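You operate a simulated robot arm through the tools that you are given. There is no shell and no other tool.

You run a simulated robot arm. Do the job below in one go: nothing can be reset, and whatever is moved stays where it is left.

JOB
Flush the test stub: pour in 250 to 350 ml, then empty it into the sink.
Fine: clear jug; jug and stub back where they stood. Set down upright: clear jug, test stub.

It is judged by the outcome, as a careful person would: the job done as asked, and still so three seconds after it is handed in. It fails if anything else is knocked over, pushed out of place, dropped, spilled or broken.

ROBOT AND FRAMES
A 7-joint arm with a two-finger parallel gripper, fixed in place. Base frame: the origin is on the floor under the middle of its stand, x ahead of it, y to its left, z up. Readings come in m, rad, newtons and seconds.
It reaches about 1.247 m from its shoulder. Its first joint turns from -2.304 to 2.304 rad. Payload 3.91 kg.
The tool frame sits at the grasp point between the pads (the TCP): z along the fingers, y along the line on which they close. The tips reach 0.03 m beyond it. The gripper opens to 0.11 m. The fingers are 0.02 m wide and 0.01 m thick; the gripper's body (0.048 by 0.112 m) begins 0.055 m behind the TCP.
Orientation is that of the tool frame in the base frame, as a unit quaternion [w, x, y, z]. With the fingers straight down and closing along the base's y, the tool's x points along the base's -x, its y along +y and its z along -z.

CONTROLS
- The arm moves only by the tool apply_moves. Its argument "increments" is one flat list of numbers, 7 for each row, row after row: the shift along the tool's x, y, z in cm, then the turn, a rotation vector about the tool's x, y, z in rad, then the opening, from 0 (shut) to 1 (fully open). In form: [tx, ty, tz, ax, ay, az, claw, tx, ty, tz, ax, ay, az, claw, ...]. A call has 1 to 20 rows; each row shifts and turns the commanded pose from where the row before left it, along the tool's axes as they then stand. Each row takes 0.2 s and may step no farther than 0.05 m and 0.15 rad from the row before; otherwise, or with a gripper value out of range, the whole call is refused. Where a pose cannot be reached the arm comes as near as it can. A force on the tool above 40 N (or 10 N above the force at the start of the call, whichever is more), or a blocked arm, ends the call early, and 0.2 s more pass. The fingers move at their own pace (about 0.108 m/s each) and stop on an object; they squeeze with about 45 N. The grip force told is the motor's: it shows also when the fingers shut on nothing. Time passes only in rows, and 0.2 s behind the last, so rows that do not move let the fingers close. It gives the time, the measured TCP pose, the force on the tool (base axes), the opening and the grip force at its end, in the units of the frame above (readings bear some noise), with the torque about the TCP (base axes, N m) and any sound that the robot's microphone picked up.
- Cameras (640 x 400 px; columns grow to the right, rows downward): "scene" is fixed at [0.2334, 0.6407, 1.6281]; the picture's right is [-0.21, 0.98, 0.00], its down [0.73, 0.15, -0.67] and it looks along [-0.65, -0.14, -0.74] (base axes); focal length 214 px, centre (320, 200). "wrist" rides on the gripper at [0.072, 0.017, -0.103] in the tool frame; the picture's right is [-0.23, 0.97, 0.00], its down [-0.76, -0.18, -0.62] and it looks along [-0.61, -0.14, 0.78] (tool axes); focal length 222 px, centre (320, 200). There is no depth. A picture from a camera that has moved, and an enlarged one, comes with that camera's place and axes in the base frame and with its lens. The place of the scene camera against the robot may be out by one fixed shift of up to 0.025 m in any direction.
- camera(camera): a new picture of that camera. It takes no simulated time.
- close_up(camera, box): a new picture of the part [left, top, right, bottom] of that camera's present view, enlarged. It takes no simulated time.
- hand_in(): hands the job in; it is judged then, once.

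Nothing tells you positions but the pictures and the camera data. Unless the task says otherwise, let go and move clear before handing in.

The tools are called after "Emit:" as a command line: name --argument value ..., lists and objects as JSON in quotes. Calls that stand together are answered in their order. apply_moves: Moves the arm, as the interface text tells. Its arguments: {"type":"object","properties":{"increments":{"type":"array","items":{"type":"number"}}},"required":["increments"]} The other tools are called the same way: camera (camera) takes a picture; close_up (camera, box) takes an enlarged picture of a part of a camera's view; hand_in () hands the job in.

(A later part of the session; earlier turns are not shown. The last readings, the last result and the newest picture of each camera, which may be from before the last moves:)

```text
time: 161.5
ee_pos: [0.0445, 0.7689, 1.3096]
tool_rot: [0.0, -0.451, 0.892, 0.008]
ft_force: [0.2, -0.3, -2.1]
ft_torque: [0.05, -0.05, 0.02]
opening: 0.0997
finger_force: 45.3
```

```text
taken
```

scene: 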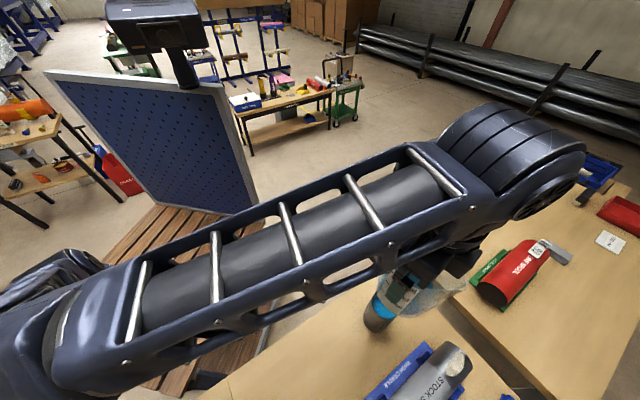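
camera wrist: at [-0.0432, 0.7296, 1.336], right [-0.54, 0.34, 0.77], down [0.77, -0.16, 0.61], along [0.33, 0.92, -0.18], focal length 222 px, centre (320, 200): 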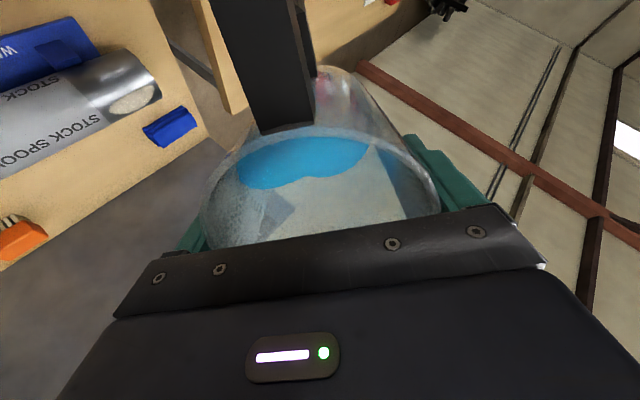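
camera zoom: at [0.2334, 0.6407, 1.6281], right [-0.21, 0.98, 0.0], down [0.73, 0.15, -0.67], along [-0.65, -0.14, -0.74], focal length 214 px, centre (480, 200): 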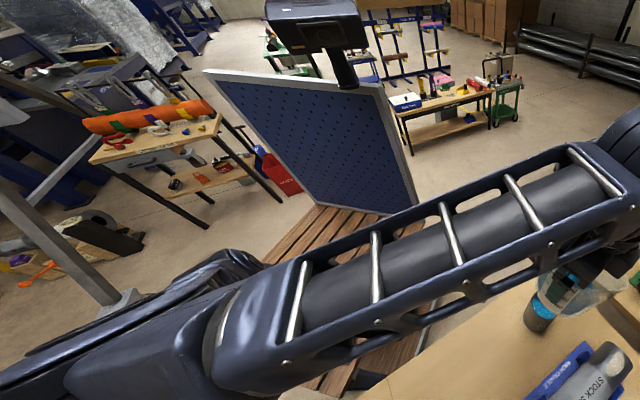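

Emit:
apply_moves --increments '[0, 0, 0, 0, 0, 0.12, 0, 0, 0, 0, 0, 0, 0.12, 0, 0, 0, 0, 0, 0, 0.12, 0, 0, 0, 0, 0, 0, 0.12, 0, 0, 0, 0, 0, 0, 0.12, 0, 0, 0, 0, 0, 0, 0.12, 0, 0, 0, 0, 0, 0, 0.12, 0, 0, 0, 0, 0, 0, 0, 0]'

Emit:
close_up --camera "scene" --box '[0, 0, 320, 400]'

```text
time: 163.3
ee_pos: [0.0449, 0.7677, 1.3086]
tool_rot: [-0.002, -0.047, 0.999, 0.009]
ft_force: [0.0, -0.8, -3.0]
ft_torque: [0.01, -0.06, -0.02]
opening: 0.0998
finger_force: 45.0
```

```text
1.00 times, centred on (160, 200) of scene (not enlarged: the box is as wide or as high as the picture)
camera zoom: at [0.2334, 0.6407, 1.6281], right [-0.21, 0.98, 0.0], down [0.73, 0.15, -0.67], along [-0.65, -0.14, -0.74], focal length 214 px, centre (480, 200)
```

zoom: 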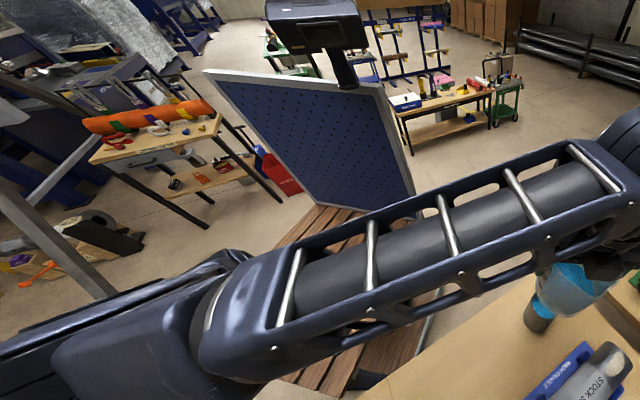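

Emit:
apply_moves --increments '[-0.93, -1.9, 1.8, 0, 0, 0, 0, -0.93, -1.9, 1.8, 0, 0, 0, 0, -0.93, -1.9, 1.8, 0, 0, 0, 0, -0.93, -1.9, 1.8, 0, 0, 0, 0, -0.93, -1.9, 1.8, 0, 0, 0, 0, 0, 0, 0, 0, 0, 0, 0]'

Emit:
apply_moves --increments '[0, 0, 0, 0, 0, 0.12, 0, 0, 0, 0, 0, 0, 0.12, 0, 0, 0, 0, 0, 0, 0.12, 0, 0, 0, 0, 0, 0, 0.12, 0, 0, 0, 0, 0, 0, 0.12, 0, 0, 0, 0, 0, 0, 0.12, 0, 0, 0, 0, 0, 0, 0.12, 0, 0, 0, 0, 0, 0, 0, 0]'

Emit:
close_up --camera "scene" --box '[0, 0, 320, 400]'

```text
time: 164.7
ee_pos: [0.0997, 0.6782, 1.2168]
tool_rot: [-0.002, -0.048, 0.999, 0.008]
ft_force: [-0.3, -0.8, -3.2]
ft_torque: [-0.02, -0.08, -0.02]
opening: 0.0999
finger_force: 44.2
```

```text
time: 166.5
ee_pos: [0.099, 0.6803, 1.2168]
tool_rot: [-0.006, 0.366, 0.931, 0.007]
ft_force: [-0.1, -0.5, -3.1]
ft_torque: [-0.01, -0.05, -0.03]
opening: 0.0996
finger_force: 45.0
```

```text
1.00 times, centred on (160, 200) of scene (not enlarged: the box is as wide or as high as the picture)
camera zoom: at [0.2334, 0.6407, 1.6281], right [-0.21, 0.98, 0.0], down [0.73, 0.15, -0.67], along [-0.65, -0.14, -0.74], focal length 214 px, centre (480, 200)
```

zoom: 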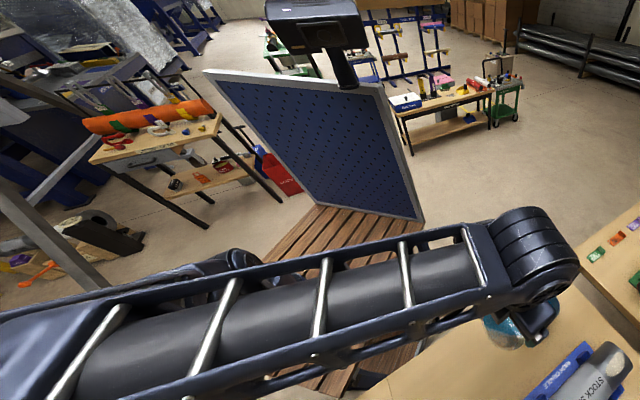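

Tracking is good, but I want the elbow higher before lowering at the jug's spot. Turning the upright jug about its own axis is harmless, so I'll rotate clockwise here where it lifts the elbow most, then unwind further out and higher.

Emit:
apply_moves --increments '[0, 0, 0, 0.013, 0.008, 0.13, 0, 0, 0, 0, 0, 0, 0.14, 0, 0, 0, 0, 0, 0, 0.14, 0, 0, 0, 0, 0, 0, 0.14, 0, 0, 0, 0, 0, 0, 0.14, 0, 0, 0, 0, 0, 0, 0.14, 0, 0, 0, 0, 0, 0, 0.14, 0, 0, 0, 0, 0, 0, 0.14, 0, 0, 0, 0, 0, 0, 0.14, 0, 0, 0, 0, 0, 0, 0.14, 0, 0, 0, 0, 0, 0, 0, 0]'

Emit:
close_up --camera "scene" --box '[0, 0, 320, 400]'

```text
time: 168.9
ee_pos: [0.0996, 0.6796, 1.2159]
tool_rot: [-0.011, 0.876, 0.482, -0.006]
ft_force: [0.5, -0.5, -3.8]
ft_torque: [-0.03, 0.07, -0.02]
opening: 0.0998
finger_force: 44.9
```

```text
1.00 times, centred on (160, 200) of scene (not enlarged: the box is as wide or as high as the picture)
camera zoom: at [0.2334, 0.6407, 1.6281], right [-0.21, 0.98, 0.0], down [0.73, 0.15, -0.67], along [-0.65, -0.14, -0.74], focal length 214 px, centre (480, 200)
```

zoom: 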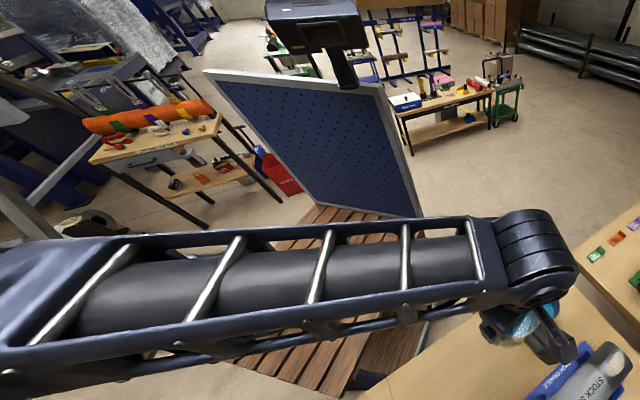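

Emit:
apply_moves --increments '[0, 0, 0, 0, 0, 0.14, 0, 0, 0, 0, 0, 0, 0.14, 0, 0, 0, 0, 0, 0, 0.14, 0, 0, 0, 0, 0, 0, 0.14, 0, 0, 0, 0, 0, 0, 0.14, 0, 0, 0, 0, 0, 0, 0.14, 0, 0, 0, 0, 0, 0, 0.14, 0, 0, 0, 0, 0, 0, 0.14, 0, 0, 0, 0, 0, 0, 0, 0]'

Emit:
close_up --camera "scene" --box '[0, 0, 320, 400]'

```text
time: 170.9
ee_pos: [0.0998, 0.6791, 1.218]
tool_rot: [-0.007, 0.998, -0.057, -0.011]
ft_force: [0.2, -0.5, -1.9]
ft_torque: [0.04, 0.04, 0.01]
opening: 0.0994
finger_force: 45.4
```

```text
1.00 times, centred on (160, 200) of scene (not enlarged: the box is as wide or as high as the picture)
camera zoom: at [0.2334, 0.6407, 1.6281], right [-0.21, 0.98, 0.0], down [0.73, 0.15, -0.67], along [-0.65, -0.14, -0.74], focal length 214 px, centre (480, 200)
```

zoom: 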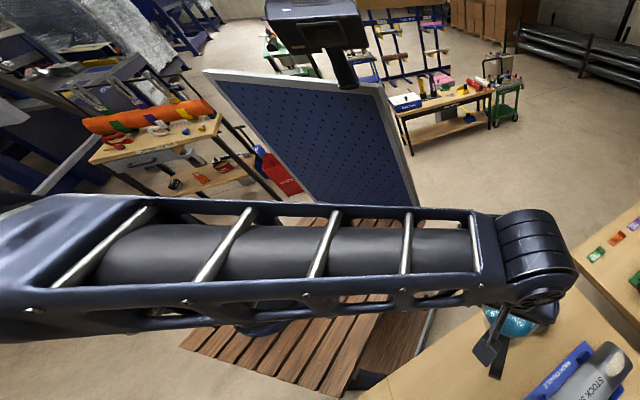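

Emit:
apply_moves --increments '[0, 0, 0, 0, 0, 0.13, 0, 0, 0, 0, 0, 0, 0.13, 0, 0, 0, 0, 0, 0, 0.13, 0, 0, 0, 0, 0, 0, 0.13, 0, 0, 0, 0, 0, 0, 0.13, 0, 0, 0, 0, 0, 0, 0.13, 0, 0, 0, 0, 0, 0, 0, 0]'

Emit:
close_up --camera "scene" --box '[0, 0, 320, 400]'

```text
time: 172.5
ee_pos: [0.0986, 0.6797, 1.2168]
tool_rot: [-0.002, 0.901, -0.433, -0.013]
ft_force: [0.4, 0.1, -2.5]
ft_torque: [0.09, 0.05, -0.02]
opening: 0.0996
finger_force: 44.6
```

```text
1.00 times, centred on (160, 200) of scene (not enlarged: the box is as wide or as high as the picture)
camera zoom: at [0.2334, 0.6407, 1.6281], right [-0.21, 0.98, 0.0], down [0.73, 0.15, -0.67], along [-0.65, -0.14, -0.74], focal length 214 px, centre (480, 200)
```

zoom: 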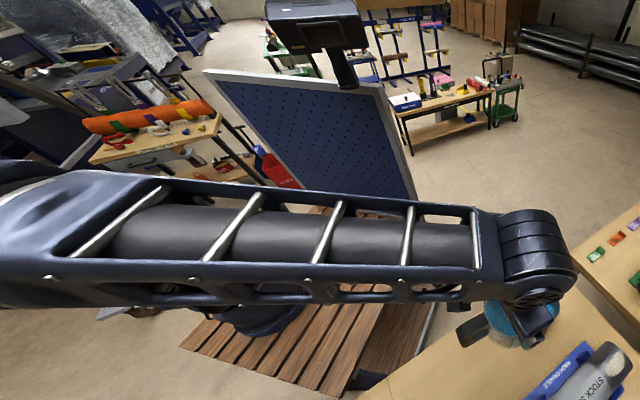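

Emit:
apply_moves --increments '[-0.78, -1.69, -2.5, 0, 0, 0, 0, -0.78, -1.69, -2.5, 0, 0, 0, 0, -0.78, -1.69, -2.5, 0, 0, 0, 0, -0.78, -1.69, -2.5, 0, 0, 0, 0, -0.78, -1.69, -2.5, 0, 0, 0, 0, -0.78, -1.69, -2.5, 0, 0, 0, 0, 0, 0, 0, 0, 0, 0, 0]'

Emit:
apply_moves --increments '[0, 0, 0, 0, 0, -0.13, 0, 0, 0, 0, 0, 0, -0.14, 0, 0, 0, 0, 0, 0, -0.14, 0, 0, 0, 0, 0, 0, -0.14, 0, 0, 0, 0, 0, 0, -0.14, 0, 0, 0, 0, 0, 0, -0.14, 0, 0, 0, 0, 0, 0, -0.14, 0, 0, 0, 0, 0, 0, -0.14, 0, 0, 0, 0, 0, 0, -0.14, 0, 0, 0, 0, 0, 0, -0.14, 0, 0, 0, 0, 0, 0, -0.14, 0, 0, 0, 0, 0, 0, -0.14, 0, 0, 0, 0, 0, 0, 0, 0]'

Emit:
close_up --camera "scene" --box '[0, 0, 320, 400]'

```text
time: 174.1
ee_pos: [0.1528, 0.7776, 1.3668]
tool_rot: [-0.001, 0.902, -0.432, -0.013]
ft_force: [0.6, 0.3, -3.7]
ft_torque: [0.04, 0.05, -0.02]
opening: 0.0996
finger_force: 44.6
```

```text
time: 176.9
ee_pos: [0.1534, 0.7766, 1.3668]
tool_rot: [-0.011, 0.925, 0.379, -0.006]
ft_force: [0.0, -0.8, -2.4]
ft_torque: [-0.03, 0.03, -0.01]
opening: 0.0996
finger_force: 44.8
```

```text
1.00 times, centred on (160, 200) of scene (not enlarged: the box is as wide or as high as the picture)
camera zoom: at [0.2334, 0.6407, 1.6281], right [-0.21, 0.98, 0.0], down [0.73, 0.15, -0.67], along [-0.65, -0.14, -0.74], focal length 214 px, centre (480, 200)
```

zoom: 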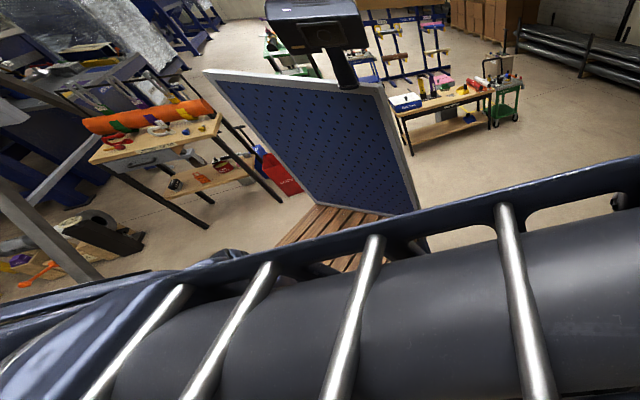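

The elbow height depends on which of two wrist arrangements the arm is in, and I'm in the low one. It's safest to set the jug down temporarily on free bench space beside its home, swap arrangement with an empty hand, then regrip and carry it home. I'll move above that spot, about (0.122, 0.655).

Emit:
apply_moves --increments '[0, 0, 0, 0, 0, -0.13, 0, 0, 0, 0, 0, 0, -0.14, 0, 0, 0, 0, 0, 0, -0.14, 0, 0, 0, 0, 0, 0, -0.14, 0, 0, 0, 0, 0, 0, -0.14, 0, 0, 0, 0, 0, 0, -0.14, 0, 0, 0, 0, 0, 0, -0.14, 0, 0, 0, 0, 0, 0, -0.14, 0, 0, 0, 0, 0, 0, -0.12, 0, -1.39, -1.14, 2.1, 0, 0, 0, 0, -1.39, -1.14, 2.1, 0, 0, 0, 0, -1.39, -1.14, 2.1, 0, 0, 0, 0, -1.39, -1.14, 2.1, 0, 0, 0, 0, -1.39, -1.14, 2.1, 0, 0, 0, 0, -1.39, -1.14, 2.1, 0, 0, 0, 0, -1.39, -1.14, 2.1, 0, 0, 0, 0, 0, 0, 0, 0, 0, 0, 0]'

Emit:
close_up --camera "scene" --box '[0, 0, 320, 400]'

Emit:
camera --camera "wrist"

```text
time: 180.5
ee_pos: [0.1172, 0.6564, 1.2187]
tool_rot: [-0.014, 0.538, 0.843, 0.0]
ft_force: [0.0, -0.7, -2.8]
ft_torque: [-0.09, -0.07, 0.01]
opening: 0.0996
finger_force: 44.6
```

```text
1.00 times, centred on (160, 200) of scene (not enlarged: the box is as wide or as high as the picture)
camera zoom: at [0.2334, 0.6407, 1.6281], right [-0.21, 0.98, 0.0], down [0.73, 0.15, -0.67], along [-0.65, -0.14, -0.74], focal length 214 px, centre (480, 200)
```

zoom: 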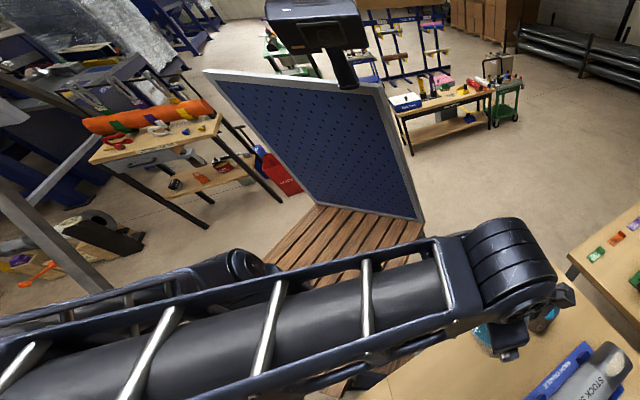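

```text
taken
camera wrist: at [0.1043, 0.7292, 1.3239], right [0.98, 0.2, -0.02], down [0.17, -0.77, 0.61], along [0.11, -0.6, -0.79], focal length 222 px, centre (320, 200)
```

wrist: 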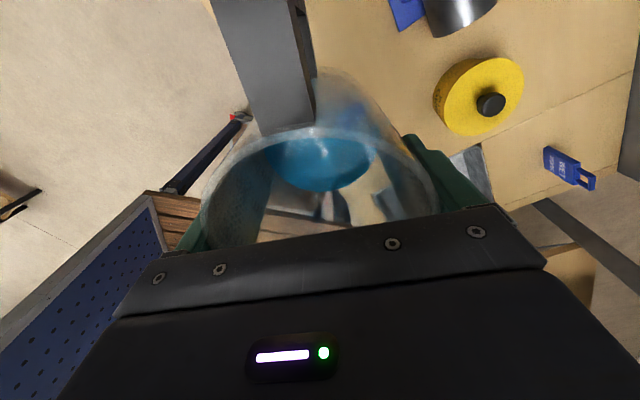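

Emit:
apply_moves --increments '[0, 0, 0, -0.015, -0.024, 0, 0, 0, 0, 1.5, 0, 0, 0, 0, 0, 0, 1.5, 0, 0, 0, 0, 0, 0, 1.5, 0, 0, 0, 0, 0, 0, 0, 0, 0, 0, 0]'

Emit:
apply_moves --increments '[0, 0, 1.5, 0, 0, 0, 0, 0, 0, 1.5, 0, 0, 0, 0, 0, 0, 1.5, 0, 0, 0, 0, 0, 0, 0, 0, 0, 0, 0]'

Emit:
close_up --camera "scene" --box '[0, 0, 320, 400]'

```text
time: 181.7
ee_pos: [0.1172, 0.6582, 1.1744]
tool_rot: [0.001, 0.537, 0.843, 0.0]
ft_force: [0.2, -0.1, -2.6]
ft_torque: [-0.11, -0.03, 0.0]
opening: 0.0998
finger_force: 44.9
```

```text
time: 182.7
ee_pos: [0.118, 0.6575, 1.1302]
tool_rot: [0.001, 0.538, 0.843, 0.0]
ft_force: [0.6, 0.1, -3.3]
ft_torque: [-0.07, -0.02, 0.0]
opening: 0.0998
finger_force: 45.5
```

```text
1.00 times, centred on (160, 200) of scene (not enlarged: the box is as wide or as high as the picture)
camera zoom: at [0.2334, 0.6407, 1.6281], right [-0.21, 0.98, 0.0], down [0.73, 0.15, -0.67], along [-0.65, -0.14, -0.74], focal length 214 px, centre (480, 200)
```

zoom: 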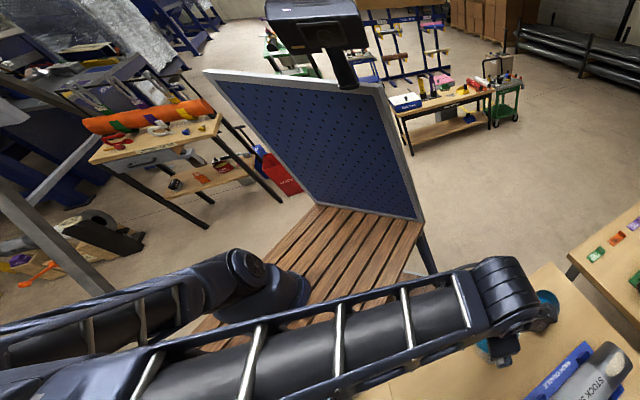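

Emit:
apply_moves --increments '[0, 0, 1.5, 0, 0, 0, 0, 0, 0, 1.5, 0, 0, 0, 0, 0, 0, 1.5, 0, 0, 0, 0, 0, 0, 0, 0, 0, 0, 0]'

Emit:
apply_moves --increments '[0, 0, 1.5, 0, 0, 0, 0, 0, 0, 1.5, 0, 0, 0, 0, 0, 0, 1, 0, 0, 0, 0, 0, 0, 0, 0, 0, 0, 0]'

Emit:
close_up --camera "scene" --box '[0, 0, 320, 400]'

Emit:
close_up --camera "scene" --box '[300, 270, 420, 380]'

```text
time: 183.7
ee_pos: [0.1178, 0.6576, 1.0839]
tool_rot: [0.002, 0.536, 0.844, 0.001]
ft_force: [-1.0, -0.2, -2.5]
ft_torque: [-0.07, -0.03, -0.02]
opening: 0.0998
finger_force: 44.8
```

```text
time: 184.7
ee_pos: [0.118, 0.6571, 1.0434]
tool_rot: [0.001, 0.538, 0.843, 0.0]
ft_force: [-0.3, 0.1, -2.5]
ft_torque: [-0.08, -0.03, -0.02]
opening: 0.0995
finger_force: 45.5
```

```text
1.00 times, centred on (160, 200) of scene (not enlarged: the box is as wide or as high as the picture)
camera zoom: at [0.2334, 0.6407, 1.6281], right [-0.21, 0.98, 0.0], down [0.73, 0.15, -0.67], along [-0.65, -0.14, -0.74], focal length 214 px, centre (480, 200)
```

zoom: 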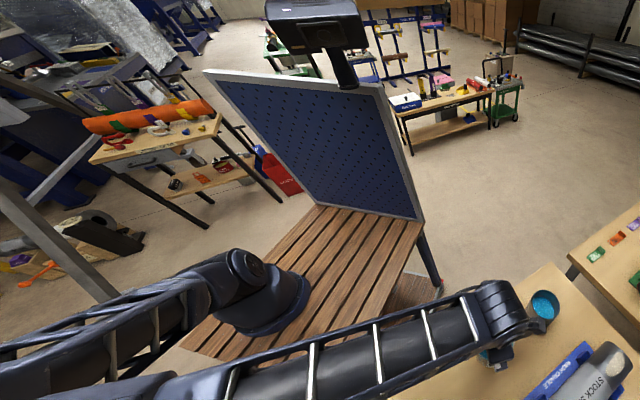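

```text
3.64 times, centred on (360, 325) of scene
camera zoom: at [0.2334, 0.6407, 1.6281], right [-0.21, 0.98, 0.0], down [0.73, 0.15, -0.67], along [-0.65, -0.14, -0.74], focal length 780 px, centre (174, -254)
```

zoom: 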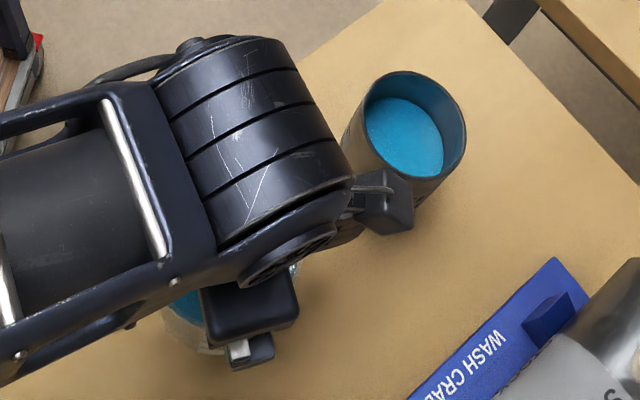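

Tracking is accurate all the way down here, even in this arrangement. I'll carefully test whether the jug's home spot is reachable directly, step by step, before deciding to put it down here.

Emit:
apply_moves --increments '[0, 0, -2, 0, 0, 0, 0, 0, 0, -2, 0, 0, 0, 0, 0, 0, 0, 0, 0, -0.12, 0, 0, 0, 0, 0, 0, -0.12, 0, 0, 0, 0, 0, 0, -0.12, 0, 0, 0, 0, 0, 0, 0, 0]'

Emit:
apply_moves --increments '[-1.59, 0.31, 0, 0, 0, 0, 0, -1.59, 0.31, 0, 0, 0, 0, 0, 0, 0, 0, 0, 0, 0, 0]'

Emit:
close_up --camera "scene" --box '[0, 0, 320, 400]'

```text
time: 186.1
ee_pos: [0.1183, 0.6583, 1.0832]
tool_rot: [0.001, 0.377, 0.926, 0.001]
ft_force: [0.1, 0.0, -2.8]
ft_torque: [-0.04, -0.04, 0.0]
opening: 0.0999
finger_force: 45.0
```

```text
time: 186.9
ee_pos: [0.1442, 0.6383, 1.0849]
tool_rot: [0.001, 0.377, 0.926, -0.001]
ft_force: [0.4, -0.2, -3.8]
ft_torque: [-0.07, -0.02, -0.01]
opening: 0.0997
finger_force: 45.0
```

```text
1.00 times, centred on (160, 200) of scene (not enlarged: the box is as wide or as high as the picture)
camera zoom: at [0.2334, 0.6407, 1.6281], right [-0.21, 0.98, 0.0], down [0.73, 0.15, -0.67], along [-0.65, -0.14, -0.74], focal length 214 px, centre (480, 200)
```

zoom: 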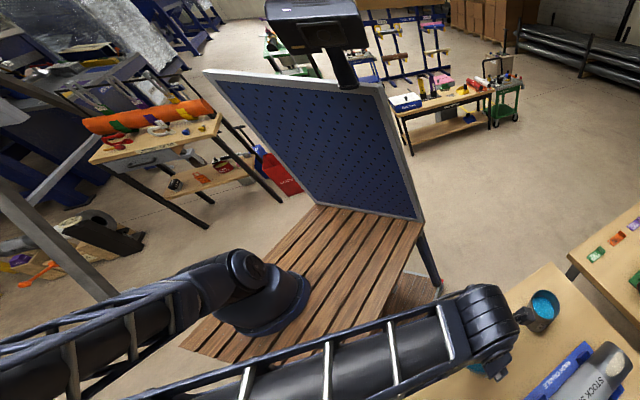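

Emit:
apply_moves --increments '[-1.5, 0.3, 0, 0, 0, 0, 0, 0, 0, 0, 0, 0, 0, 0, 0, 0, 0, 0, 0, 0, 0]'

```text
time: 187.7
ee_pos: [0.1493, 0.6358, 1.0824]
tool_rot: [0.002, 0.375, 0.927, -0.003]
ft_force: [0.1, 0.0, -3.0]
ft_torque: [-0.04, -0.05, 0.01]
opening: 0.0999
finger_force: 44.7
```

The arm is being hindered again near the home spot (it lags by 1 cm), so something limits the low elbow there. I'll back off and use the free spot at about (0.118, 0.658), where it tracks perfectly.

Emit:
apply_moves --increments '[1.5, -0.3, 0, 0, 0, 0, 0, 1.59, -0.31, 0, 0, 0, 0, 0, 1.59, -0.31, 0, 0, 0, 0, 0, 0, 0, 0, 0, 0, 0.12, 0, 0, 0, 0, 0, 0, 0.12, 0, 0, 0, 0, 0, 0, 0.06, 0, 0, 0, 0, 0, 0, 0, 0]'

Emit:
apply_moves --increments '[0, 0, 2, 0, 0, 0, 0, 0, 0, 2, 0, 0, 0, 0, 0, 0, 1.5, 0, 0, 0, 0, 0, 0, 1.5, 0, 0, 0, 0, 0, 0, 1.5, 0, 0, 0, 0, 0, 0, 1, 0, 0, 0, 0, 0, 0, 0, 0, 0, 0, 0]'

Emit:
camera --camera "scene"

```text
time: 189.3
ee_pos: [0.1175, 0.6577, 1.084]
tool_rot: [0.001, 0.512, 0.859, 0.001]
ft_force: [-0.1, -0.1, -2.6]
ft_torque: [-0.05, -0.02, 0.0]
opening: 0.0996
finger_force: 45.1
```

```text
time: 190.9
ee_pos: [0.1183, 0.6592, 0.9887]
tool_rot: [0.002, 0.512, 0.859, 0.0]
ft_force: [-0.2, -0.5, -2.6]
ft_torque: [-0.05, -0.05, -0.01]
opening: 0.0997
finger_force: 45.1
```

```text
taken
```

scene: 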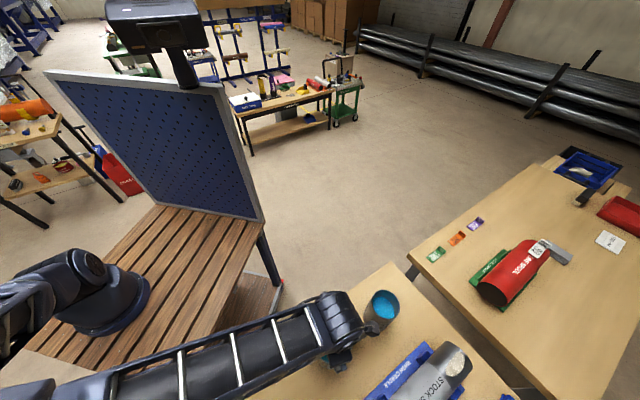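

Emit:
apply_moves --increments '[0, 0, 0.5, 0, 0, 0, 0, 0, 0, 0.5, 0, 0, 0, 0, 0, 0, 0, 0, 0, 0, 0]'

Emit:
apply_moves --increments '[0, 0, 0.3, 0, 0, 0, 0, 0, 0, 0, 0, 0, 0, 0]'

```text
time: 191.7
ee_pos: [0.1185, 0.6579, 0.9794]
tool_rot: [0.002, 0.512, 0.859, 0.0]
ft_force: [0.8, 0.0, -3.6]
ft_torque: [-0.05, -0.02, 0.01]
opening: 0.0997
finger_force: 44.9
```

```text
time: 192.3
ee_pos: [0.1186, 0.6587, 0.9766]
tool_rot: [0.001, 0.512, 0.859, 0.0]
ft_force: [0.8, -0.2, -3.4]
ft_torque: [-0.07, -0.02, 0.01]
opening: 0.1
finger_force: 45.3
```

Emit:
apply_moves --increments '[0, 0, 0.3, 0, 0, 0, 0, 0, 0, 0, 0, 0, 0, 0]'

Emit:
apply_moves --increments '[0, 0, 0.2, 0, 0, 0, 0, 0, 0, 0, 0, 0, 0, 0]'

```text
time: 192.9
ee_pos: [0.1174, 0.6582, 0.9732]
tool_rot: [0.002, 0.512, 0.859, 0.001]
ft_force: [0.2, 0.6, -2.7]
ft_torque: [-0.05, -0.01, 0.04]
opening: 0.0998
finger_force: 44.6
```

```text
time: 193.5
ee_pos: [0.1183, 0.6586, 0.9718]
tool_rot: [0.0, 0.512, 0.859, 0.001]
ft_force: [1.7, -1.9, 7.0]
ft_torque: [0.11, 0.1, 0.0]
opening: 0.0998
finger_force: 45.4
```

The jug is touching the bench now. I'll open the fingers and rise straight up.

Emit:
apply_moves --increments '[0, 0, -0.1, 0, 0, 0, 0, 0, 0, 0, 0, 0, 0, 0.95, 0, 0, 0, 0, 0, 0, 1, 0, 0, 0, 0, 0, 0, 1, 0, 0, 0, 0, 0, 0, 1]'

Emit:
camera --camera "wrist"

```text
time: 194.7
ee_pos: [0.1178, 0.658, 0.9729]
tool_rot: [0.001, 0.513, 0.859, 0.0]
ft_force: [-0.1, 0.1, -0.2]
ft_torque: [-0.02, -0.01, -0.01]
opening: 0.1102
finger_force: 0.0
```

```text
taken
camera wrist: at [0.0983, 0.7298, 1.0759], right [0.96, 0.26, 0.0], down [0.2, -0.75, 0.62], along [0.17, -0.6, -0.78], focal length 222 px, centre (320, 200)
```

wrist: 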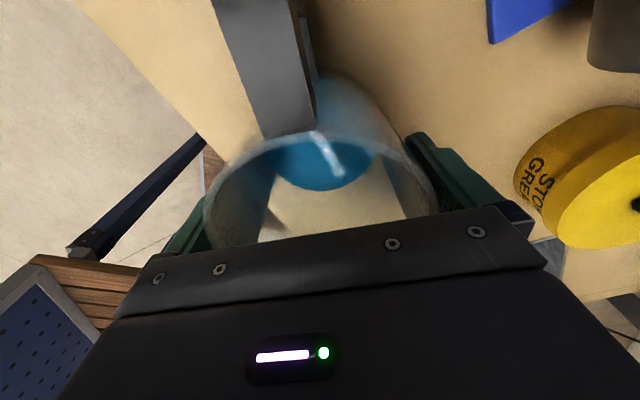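

Emit:
apply_moves --increments '[0, 0, -1, 0, 0, 0, 1, 0, 0, -1, 0, 0, 0, 1, 0, 0, -1.5, 0, 0, 0, 1, 0, 0, -1.5, 0, 0, 0, 1, 0, 0, -2, 0, 0, 0, 1, 0, 0, -3, 0, 0, 0, 1, 0, 0, -4, 0, 0, 0, 1, 0, 0, -4, 0, 0, 0, 1, 0, 0, -4, 0, 0, 0, 1, 0, 0, -4, 0, 0, 0, 1, 0, 0, -4, 0, 0, 0, 1, 0, 0, 0, 0, 0, 0, 1]'

Emit:
camera --camera "wrist"

Emit:
camera --camera "scene"

Emit:
close_up --camera "wrist" --box '[220, 0, 380, 100]'

```text
time: 197.3
ee_pos: [0.1178, 0.6565, 1.2724]
tool_rot: [0.001, 0.512, 0.859, 0.0]
ft_force: [-0.1, 0.7, -0.6]
ft_torque: [0.04, 0.02, 0.0]
opening: 0.1098
finger_force: 0.1
```

```text
taken
camera wrist: at [0.0975, 0.7291, 1.376], right [0.96, 0.26, 0.0], down [0.2, -0.75, 0.62], along [0.17, -0.6, -0.78], focal length 222 px, centre (320, 200)
```

wrist: 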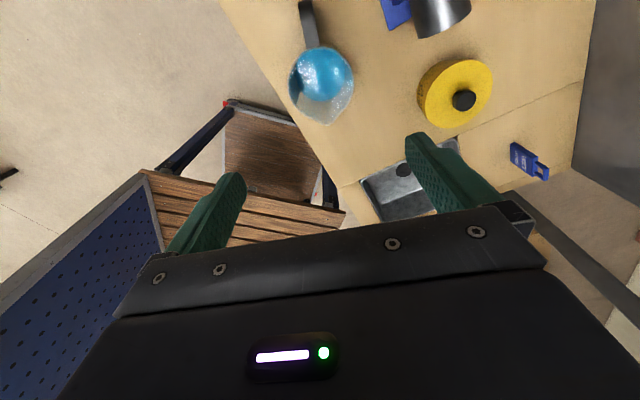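

```text
taken
```

scene: 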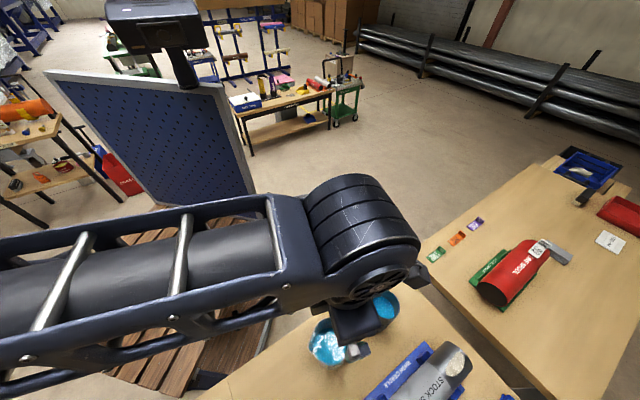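

```text
4.00 times, centred on (300, 50) of wrist
camera zoom: at [0.0975, 0.7291, 1.376], right [0.96, 0.26, 0.0], down [0.2, -0.75, 0.62], along [0.17, -0.6, -0.78], focal length 888 px, centre (400, 800)
```

zoom: 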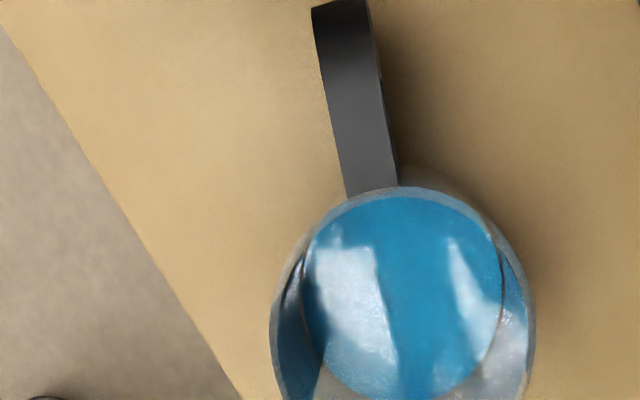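

The jug stands safely at the temporary spot. With the hand empty I'll repeat the loop that swaps the arm to its elbow-up arrangement, well above everything.

Emit:
apply_moves --increments '[1.94, 2.1, -2.53, 0, 0, 0, 1, 1.94, 2.1, -2.53, 0, 0, 0, 1, 1.94, 2.1, -2.53, 0, 0, 0, 1, 1.94, 2.1, -2.53, 0, 0, 0, 1, 0, 0, 0, 0, 0, 0.115, 1, 0, 0, 0, 0, 0, 0.115, 1, 0, 0, 0, 0, 0, 0.115, 1, 0, 0, 0, 0, 0, 0.115, 1, 0, 0, 0, 0, 0.12, 0, 1, 0, 0, 0, 0, 0.12, 0, 1, 0, 0, 0, 0, 0.12, 0, 1, 0, 0, 0, 0, 0.12, 0, 1, 0, 0, 0, 0, 0.12, 0, 1, 0, 0, 0, 0, 0.12, 0, 1, 0, 0, 0, 0, 0.12, 0, 1, 0, 0, 0, 0, 0.12, 0, 1, 0, 0, 0, 0, 0.12, 0, 1, 0, 0, 0, 0, 0.12, 0, 1, 0, 0, 0, 0, 0.12, 0, 1, 0, 0, 0, 0, 0.12, 0, 1]'

Emit:
apply_moves --increments '[0, 0, 3, 0, 0, 0, 1, 0, 0, 3, 0, 0, 0, 1, 0, 0, 3, 0, 0, 0, 1, 0, 0, 3, 0, 0, 0, 1, 0, 0, 3, 0, 0, 0, 1, 0, 0, 0, 0, 0, 0, 1]'

Emit:
close_up --camera "scene" --box '[0, 0, 320, 400]'

```text
time: 201.5
ee_pos: [0.1509, 0.7656, 1.3745]
tool_rot: [-0.458, 0.534, 0.552, 0.448]
ft_force: [-1.5, -1.1, 0.2]
ft_torque: [-0.04, -0.04, -0.08]
opening: 0.11
finger_force: 0.0
out of reach, approached as far as the arm can: row 19
```

```text
time: 202.9
ee_pos: [0.1511, 0.9144, 1.347]
tool_rot: [-0.457, 0.535, 0.551, 0.449]
ft_force: [-0.6, -0.7, 0.2]
ft_torque: [0.01, 0.01, -0.01]
opening: 0.1101
finger_force: 0.1
```

```text
1.00 times, centred on (160, 200) of scene (not enlarged: the box is as wide or as high as the picture)
camera zoom: at [0.2334, 0.6407, 1.6281], right [-0.21, 0.98, 0.0], down [0.73, 0.15, -0.67], along [-0.65, -0.14, -0.74], focal length 214 px, centre (480, 200)
```

zoom: 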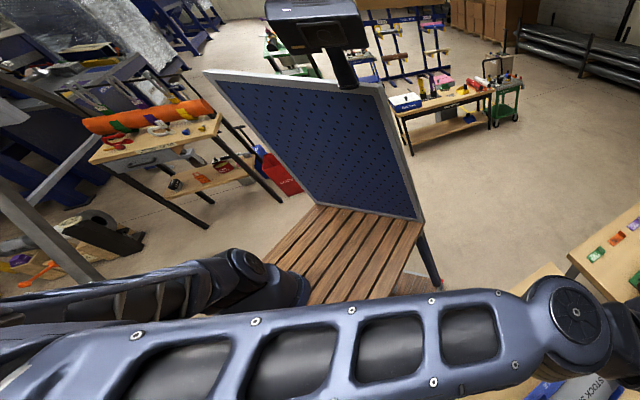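

Emit:
apply_moves --increments '[0, 0, 0, 0, 0, -0.12, 1, 0, 0, 0, 0, 0, -0.12, 1, 0, 0, 0, 0, 0, -0.12, 1, 0, 0, 0, 0, 0, -0.12, 1, 0, 0, 0, 0, 0, -0.12, 1, 0, 0, 0, 0, 0, -0.12, 1, 0, 0, 0, 0, 0, -0.12, 1, 0, 0, 0, 0, 0, -0.12, 1, 0, 0, 0, 0, 0, -0.12, 1, 0, 0, 0, 0, 0, -0.12, 1, 0, 0, 0, 0, 0, -0.12, 1, 0, 0, 0, 0, 0, -0.12, 1, 0, 0, 0, 0, 0, -0.12, 1, 0, 0, 0, 0, 0, -0.12, 1, 0, 0, 0, 0, 0, -0.12, 1, 0, 0, 0, 0, 0, -0.12, 1, 0, 0, 0, 0, 0, -0.12, 1, 0, 0, 0, 0, 0, -0.12, 1, 0, 0, 0, 0, 0, -0.12, 1, 0, 0, 0, 0, 0, 0, 1]'

Emit:
close_up --camera "scene" --box '[0, 0, 320, 400]'

```text
time: 207.1
ee_pos: [0.1507, 0.9146, 1.347]
tool_rot: [0.218, -0.278, 0.716, 0.602]
ft_force: [-0.8, 0.8, -0.5]
ft_torque: [-0.02, 0.01, 0.01]
opening: 0.1101
finger_force: 0.1
```

```text
1.00 times, centred on (160, 200) of scene (not enlarged: the box is as wide or as high as the picture)
camera zoom: at [0.2334, 0.6407, 1.6281], right [-0.21, 0.98, 0.0], down [0.73, 0.15, -0.67], along [-0.65, -0.14, -0.74], focal length 214 px, centre (480, 200)
```

zoom: 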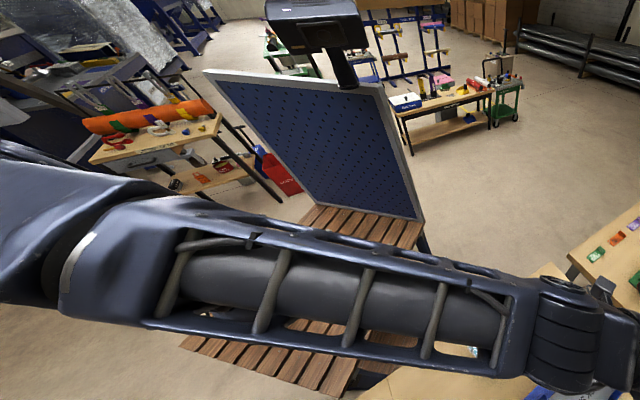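

Emit:
apply_moves --increments '[0, 0, -3.5, 0, 0, 0, 1, 0, 0, -3.5, 0, 0, 0, 1, 0, 0, -3.5, 0, 0, 0, 1, 0, 0, -3.5, 0, 0, 0, 1, 0, 0, 0, 0.0872, 0.0762, 0, 1, 0, 0, 0, 0.0872, 0.0762, 0, 1, 0, 0, 0, 0.0872, 0.0762, 0, 1, 0, 0, 0, 0.0872, 0.0762, 0, 1, 0, 0, 0, 0.0872, 0.0762, 0, 1, 0, 0, 0, 0.0872, 0.0762, 0, 1, 0, 0, 0, 0.0872, 0.0762, 0, 1, 0, 0, 0, 0.0872, 0.0762, 0, 1, 0, 0, 0, 0.0872, 0.0762, 0, 1, 0, 0, 0, 0.0872, 0.0762, 0, 1, 0, 0, 0, 0.0872, 0.0762, 0, 1, 0, 0, 0, 0.0872, 0.0762, 0, 1, 0, 0, 0, 0, 0, 0, 1]'

Emit:
close_up --camera "scene" --box '[0, 0, 320, 400]'

```text
time: 210.7
ee_pos: [0.1547, 0.7772, 1.371]
tool_rot: [-0.001, -0.362, 0.932, 0.0]
ft_force: [0.1, 0.1, 1.5]
ft_torque: [0.0, 0.0, -0.01]
opening: 0.11
finger_force: 0.0
```

```text
1.00 times, centred on (160, 200) of scene (not enlarged: the box is as wide or as high as the picture)
camera zoom: at [0.2334, 0.6407, 1.6281], right [-0.21, 0.98, 0.0], down [0.73, 0.15, -0.67], along [-0.65, -0.14, -0.74], focal length 214 px, centre (480, 200)
```

zoom: 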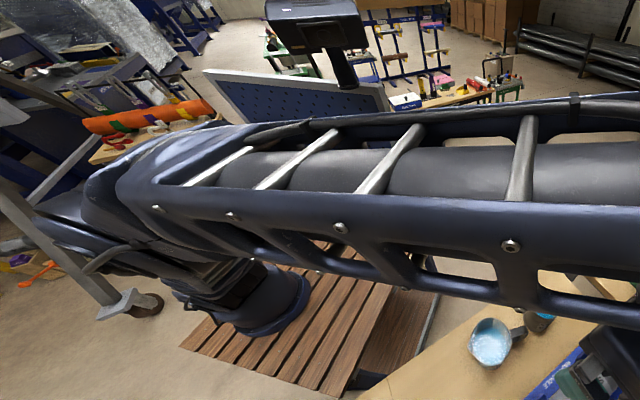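

Emit:
apply_moves --increments '[0, 0, 0, 0, 0, 0.14, 1, 0, 0, 0, 0, 0, 0.14, 1, 0, 0, 0, 0, 0, 0.14, 1, 0, 0, 0, 0, 0, 0.14, 1, 0, 0, 0, 0, 0, 0.14, 1, 0, 0, 0, 0, 0, 0.14, 1, 0, 0, 0, 0, 0, 0.14, 1, 0, 0, 0, 0, 0, 0.14, 1, 0, 0, 0, 0, 0, 0.14, 1, 0, 0, 0, 0, 0, 0.14, 1, 0, 0, 0, 0, 0, 0.14, 1, 0, 0, 0, 0, 0, 0.14, 1, 0, 0, 0, 0, 0, 0.135, 1, -1.75, -1.78, 3, 0, 0, 0, 1, -1.75, -1.78, 3, 0, 0, 0, 1, -1.75, -1.78, 3, 0, 0, 0, 1, -1.75, -1.78, 3, 0, 0, 0, 1, -1.75, -1.78, 3, 0, 0, 0, 1, 0, 0, 0, 0, 0, 0, 1]'

Emit:
camera --camera "wrist"

Emit:
close_up --camera "scene" --box '[0, 0, 320, 400]'

```text
time: 214.7
ee_pos: [0.1158, 0.6571, 1.2224]
tool_rot: [-0.001, 0.512, 0.859, -0.001]
ft_force: [0.0, 0.3, 0.4]
ft_torque: [-0.03, -0.01, 0.02]
opening: 0.1102
finger_force: 0.0
```

```text
taken
camera wrist: at [0.0967, 0.7287, 1.3252], right [0.96, 0.26, 0.0], down [0.21, -0.75, 0.62], along [0.16, -0.6, -0.78], focal length 222 px, centre (320, 200)
```

wrist: 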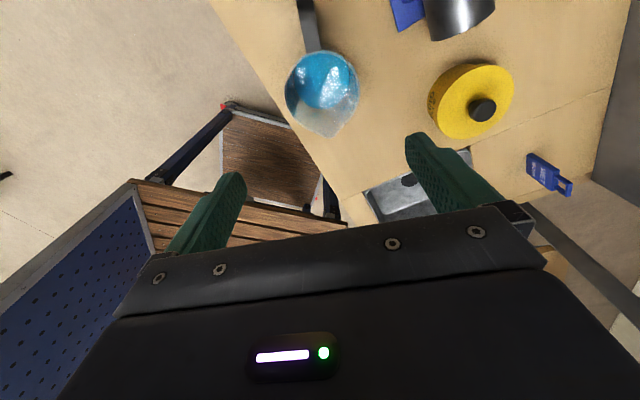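

```text
1.00 times, centred on (160, 200) of scene (not enlarged: the box is as wide or as high as the picture)
camera zoom: at [0.2334, 0.6407, 1.6281], right [-0.21, 0.98, 0.0], down [0.73, 0.15, -0.67], along [-0.65, -0.14, -0.74], focal length 214 px, centre (480, 200)
```

zoom: 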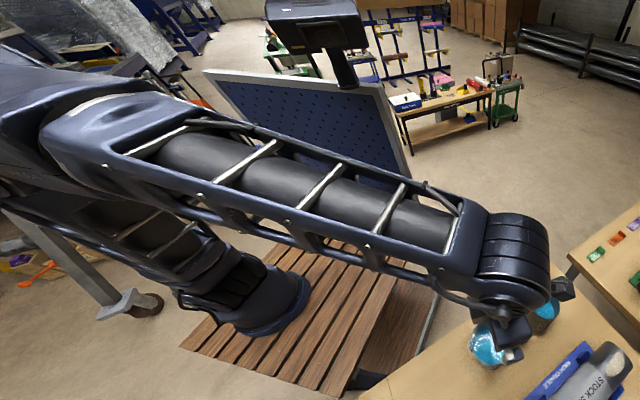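

Elbow-up arrangement restored. I'll descend over the jug exactly where I released it and grip it again.

Emit:
apply_moves --increments '[0, 0.2, 2.5, 0, 0, 0, 1, 0, 0, 2.5, 0, 0, 0, 1, 0, 0, 2.5, 0, 0, 0, 1, 0, 0, 2.5, 0, 0, 0, 1, 0, 0, 2.5, 0, 0, 0, 1, 0, 0, 2.5, 0, 0, 0, 1, 0, 0, 0, 0, 0, 0, 1]'

Emit:
close_up --camera "wrist" --box '[200, 60, 460, 260]'

```text
time: 216.3
ee_pos: [0.1188, 0.6578, 1.0717]
tool_rot: [-0.001, 0.512, 0.859, -0.001]
ft_force: [0.4, 0.9, -0.6]
ft_torque: [-0.02, -0.01, 0.01]
opening: 0.1098
finger_force: 0.0
```

```text
2.00 times, centred on (330, 160) of wrist
camera zoom: at [0.0989, 0.7288, 1.1759], right [0.96, 0.26, 0.0], down [0.21, -0.75, 0.62], along [0.16, -0.6, -0.78], focal length 444 px, centre (300, 280)
```

zoom: 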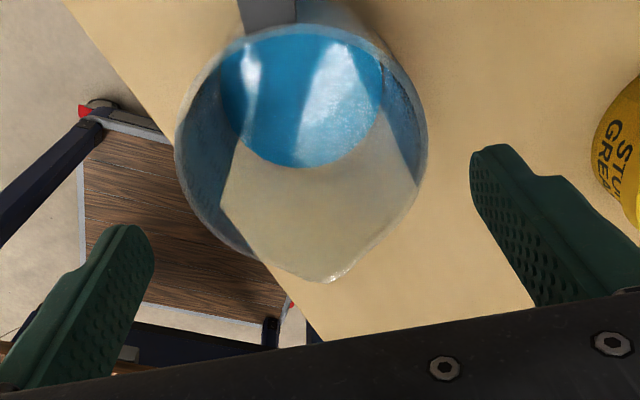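

Emit:
apply_moves --increments '[0, 0, 1.5, 0, 0, 0, 1, 0, 0, 1.5, 0, 0, 0, 1, 0, 0, 1.5, 0, 0, 0, 1, 0, 0, 1.5, 0, 0, 0, 1, 0, 0, 1.5, 0, 0, 0, 1, 0, 0, 1.5, 0, 0, 0, 1, 0, 0, 0.6, 0, 0, 0, 1, 0, 0, 0, 0, 0, 0, 1]'

Emit:
close_up --camera "wrist" --box '[160, 60, 480, 260]'

```text
time: 218.1
ee_pos: [0.1191, 0.656, 0.9767]
tool_rot: [-0.001, 0.511, 0.86, -0.001]
ft_force: [-0.1, 0.5, 0.1]
ft_torque: [0.01, 0.0, 0.0]
opening: 0.1102
finger_force: 0.1
```

```text
2.00 times, centred on (320, 160) of wrist
camera zoom: at [0.0991, 0.7288, 1.0801], right [0.96, 0.26, 0.0], down [0.21, -0.75, 0.62], along [0.16, -0.6, -0.78], focal length 444 px, centre (320, 280)
```

zoom: 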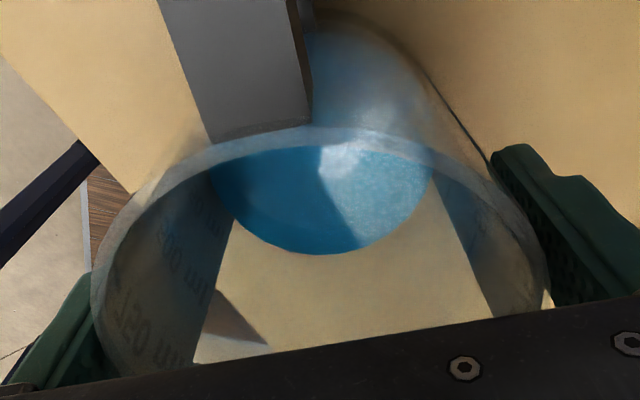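

Emit:
apply_moves --increments '[0, 0, 0.3, 0, 0, 0, 1, 0, 0, 0, 0, 0, 0, 0.95, 0, 0, 0, 0, 0, 0, 0.92, 0, 0, 0, 0, 0, 0, 0.88, 0, 0, 0, 0, 0, 0, 0.6, 0, 0, 0, 0, 0, 0, 0, 0, 0, 0, 0, 0, 0, 0, 0, 0, 0, 0, 0, 0, 0]'

Emit:
apply_moves --increments '[0, 0, -0.3, 0, 0, 0, 0, 0, 0, -0.5, 0, 0, 0, 0, 0, 0, -0.8, 0, 0, 0, 0, 0, 0, -1.2, 0, 0, 0, 0, 0, 0, -1.5, 0, 0, 0, 0, 0, 0, -1.5, 0, 0, 0, 0, 0, 0, -1.5, 0, 0, 0, 0, 0, 0, -1, 0, 0, 0, 0, 0, 0, 0, 0, 0, 0, 0]'

Emit:
close_up --camera "wrist" --box '[160, 60, 480, 260]'

```text
time: 219.9
ee_pos: [0.1196, 0.6574, 0.9739]
tool_rot: [-0.001, 0.511, 0.86, -0.001]
ft_force: [1.2, 0.5, 0.0]
ft_torque: [0.03, -0.17, -0.01]
opening: 0.0997
finger_force: 44.5
```

```text
time: 221.9
ee_pos: [0.1199, 0.6573, 1.0556]
tool_rot: [0.0, 0.511, 0.86, -0.001]
ft_force: [-0.5, 0.0, -2.6]
ft_torque: [-0.06, 0.01, 0.0]
opening: 0.0999
finger_force: 44.6
```

```text
2.00 times, centred on (320, 160) of wrist
camera zoom: at [0.0997, 0.7289, 1.1596], right [0.96, 0.26, 0.0], down [0.21, -0.75, 0.62], along [0.16, -0.6, -0.78], focal length 444 px, centre (320, 280)
```

zoom: 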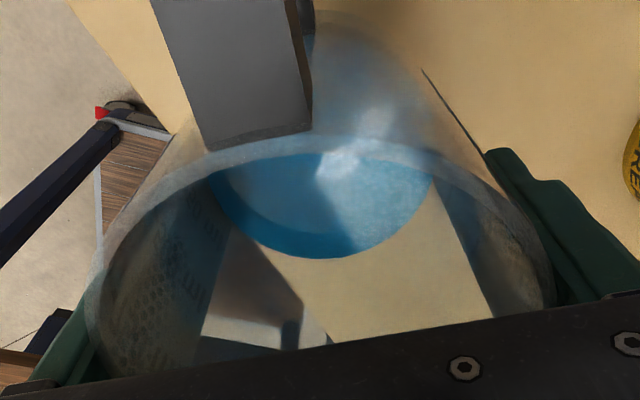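

Gripped and lifted cleanly. I'll rotate it to its original yaw and carry it to its home position.

Emit:
apply_moves --increments '[0, 0, -1.5, 0, 0, 0, 0, 0, 0, -1.5, 0, 0, 0, 0, 0, 0, -1, 0, 0, -0.1, 0, 0, 0, 0, 0, 0, -0.11, 0, 0, 0, 0, 0, 0, -0.102, 0, -0.8, 0.08, 0, 0, 0, 0, 0, -1.62, 0.16, 0, 0, 0, 0, 0, -1.62, 0.16, 0, 0, 0, 0, 0, -1.62, 0.16, 0, 0, 0, 0, 0, -1.62, 0.16, 0, 0, 0, 0, 0, -0.83, 0.08, 0, 0, 0, 0, 0, 0, 0, 0, 0, 0, 0, 0, 0, 0, 0, 0, 0, 0, 0]'

Emit:
camera --camera "wrist"

Emit:
close_up --camera "scene" --box '[0, 0, 320, 400]'

```text
time: 224.7
ee_pos: [0.1839, 0.607, 1.0951]
tool_rot: [-0.001, 0.372, 0.928, -0.001]
ft_force: [0.8, -0.2, -3.0]
ft_torque: [-0.04, -0.02, 0.01]
opening: 0.0995
finger_force: 44.9
```

```text
taken
camera wrist: at [0.1427, 0.6697, 1.1996], right [0.84, 0.55, 0.0], down [0.43, -0.65, 0.62], along [0.34, -0.52, -0.78], focal length 222 px, centre (320, 200)
```

wrist: 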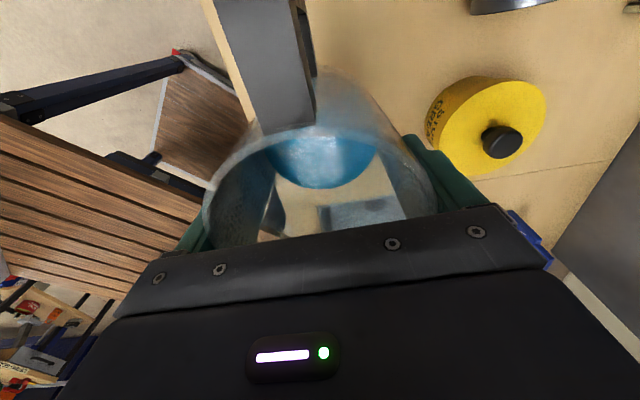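

```text
1.00 times, centred on (160, 200) of scene (not enlarged: the box is as wide or as high as the picture)
camera zoom: at [0.2334, 0.6407, 1.6281], right [-0.21, 0.98, 0.0], down [0.73, 0.15, -0.67], along [-0.65, -0.14, -0.74], focal length 214 px, centre (480, 200)
```

zoom: 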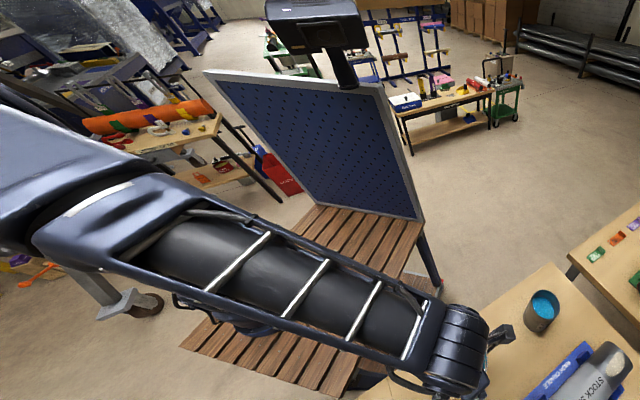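

Emit:
apply_moves --increments '[0, 0, 1.5, 0, 0, 0, 0, 0, 0, 2, 0, 0, 0, 0, 0, 0, 2, 0, 0, 0, 0, 0, 0, 2, 0, 0, 0, 0, 0, 0, 1.5, 0, 0, 0, 0, 0, 0, 1, 0, 0, 0, 0, 0, 0, 0.8, 0, 0, 0, 0, 0, 0, 0, 0, 0, 0, 0]'

Emit:
apply_moves --increments '[0, 0, 0.4, 0, 0, 0, 0, 0, 0, 0, 0, 0, 0, 0]'

Emit:
apply_moves --increments '[0, 0, 0.3, 0, 0, 0, 0, 0, 0, 0, 0, 0, 0, 0]'

```text
time: 226.5
ee_pos: [0.1822, 0.6075, 0.9879]
tool_rot: [0.0, 0.371, 0.928, -0.001]
ft_force: [-0.1, -0.5, -2.7]
ft_torque: [-0.06, -0.06, -0.01]
opening: 0.0995
finger_force: 45.2
```

```text
time: 227.1
ee_pos: [0.1832, 0.6075, 0.9838]
tool_rot: [-0.001, 0.371, 0.928, -0.001]
ft_force: [-1.0, -0.1, -2.3]
ft_torque: [-0.07, -0.02, -0.02]
opening: 0.0998
finger_force: 44.6
```

```text
time: 227.7
ee_pos: [0.1825, 0.6081, 0.9806]
tool_rot: [0.0, 0.372, 0.928, -0.001]
ft_force: [-0.6, 0.4, -3.1]
ft_torque: [-0.05, -0.06, 0.02]
opening: 0.0997
finger_force: 45.4
```

Emit:
apply_moves --increments '[0, 0, 0.25, 0, 0, 0, 0, 0, 0, 0, 0, 0, 0, 0]'

Emit:
apply_moves --increments '[0, 0, 0.2, 0, 0, 0, 0, 0, 0, 0, 0, 0, 0, 0]'

```text
time: 228.3
ee_pos: [0.1824, 0.6084, 0.9774]
tool_rot: [-0.001, 0.371, 0.929, 0.0]
ft_force: [0.0, -0.4, -2.4]
ft_torque: [-0.03, -0.04, -0.01]
opening: 0.0993
finger_force: 44.8
```

```text
time: 228.9
ee_pos: [0.1822, 0.6066, 0.9766]
tool_rot: [0.001, 0.372, 0.928, -0.001]
ft_force: [-0.3, 0.0, -2.6]
ft_torque: [-0.05, -0.04, 0.0]
opening: 0.0996
finger_force: 45.8
```

Emit:
apply_moves --increments '[0, 0, 0.15, 0, 0, 0, 0, 0, 0, 0, 0, 0, 0, 0]'

Emit:
apply_moves --increments '[0, 0, 0.1, 0, 0, 0, 0, 0, 0, 0, 0, 0, 0, 0]'

```text
time: 229.5
ee_pos: [0.1831, 0.6069, 0.974]
tool_rot: [0.0, 0.371, 0.929, 0.0]
ft_force: [0.1, 0.2, -2.7]
ft_torque: [-0.06, -0.08, 0.01]
opening: 0.0994
finger_force: 44.9
```

```text
time: 230.1
ee_pos: [0.1834, 0.6071, 0.9741]
tool_rot: [-0.001, 0.372, 0.928, -0.001]
ft_force: [-0.1, -0.6, -2.7]
ft_torque: [-0.05, -0.06, 0.0]
opening: 0.0997
finger_force: 45.0
```

Emit:
apply_moves --increments '[0, 0, 0.15, 0, 0, 0, 0, 0, 0, 0, 0, 0, 0, 0]'

Emit:
apply_moves --increments '[0, 0, 0.1, 0, 0, 0, 0, 0, 0, 0, 0, 0, 0, 0]'

```text
time: 230.7
ee_pos: [0.1824, 0.6078, 0.9741]
tool_rot: [-0.001, 0.371, 0.929, 0.001]
ft_force: [0.6, -4.7, 20.8]
ft_torque: [-0.63, -0.63, -0.06]
opening: 0.0998
finger_force: 45.2
```

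```text
time: 231.5
ee_pos: [0.1819, 0.6095, 0.9724]
tool_rot: [-0.001, 0.37, 0.929, 0.0]
ft_force: [1.3, 0.6, 6.9]
ft_torque: [-0.33, 0.07, 0.07]
opening: 0.0996
finger_force: 44.9
stopped in row 2: the force on the tool passed its limit at 40 N (the readings are from after the stop); the commanded pose is now the measured one
```

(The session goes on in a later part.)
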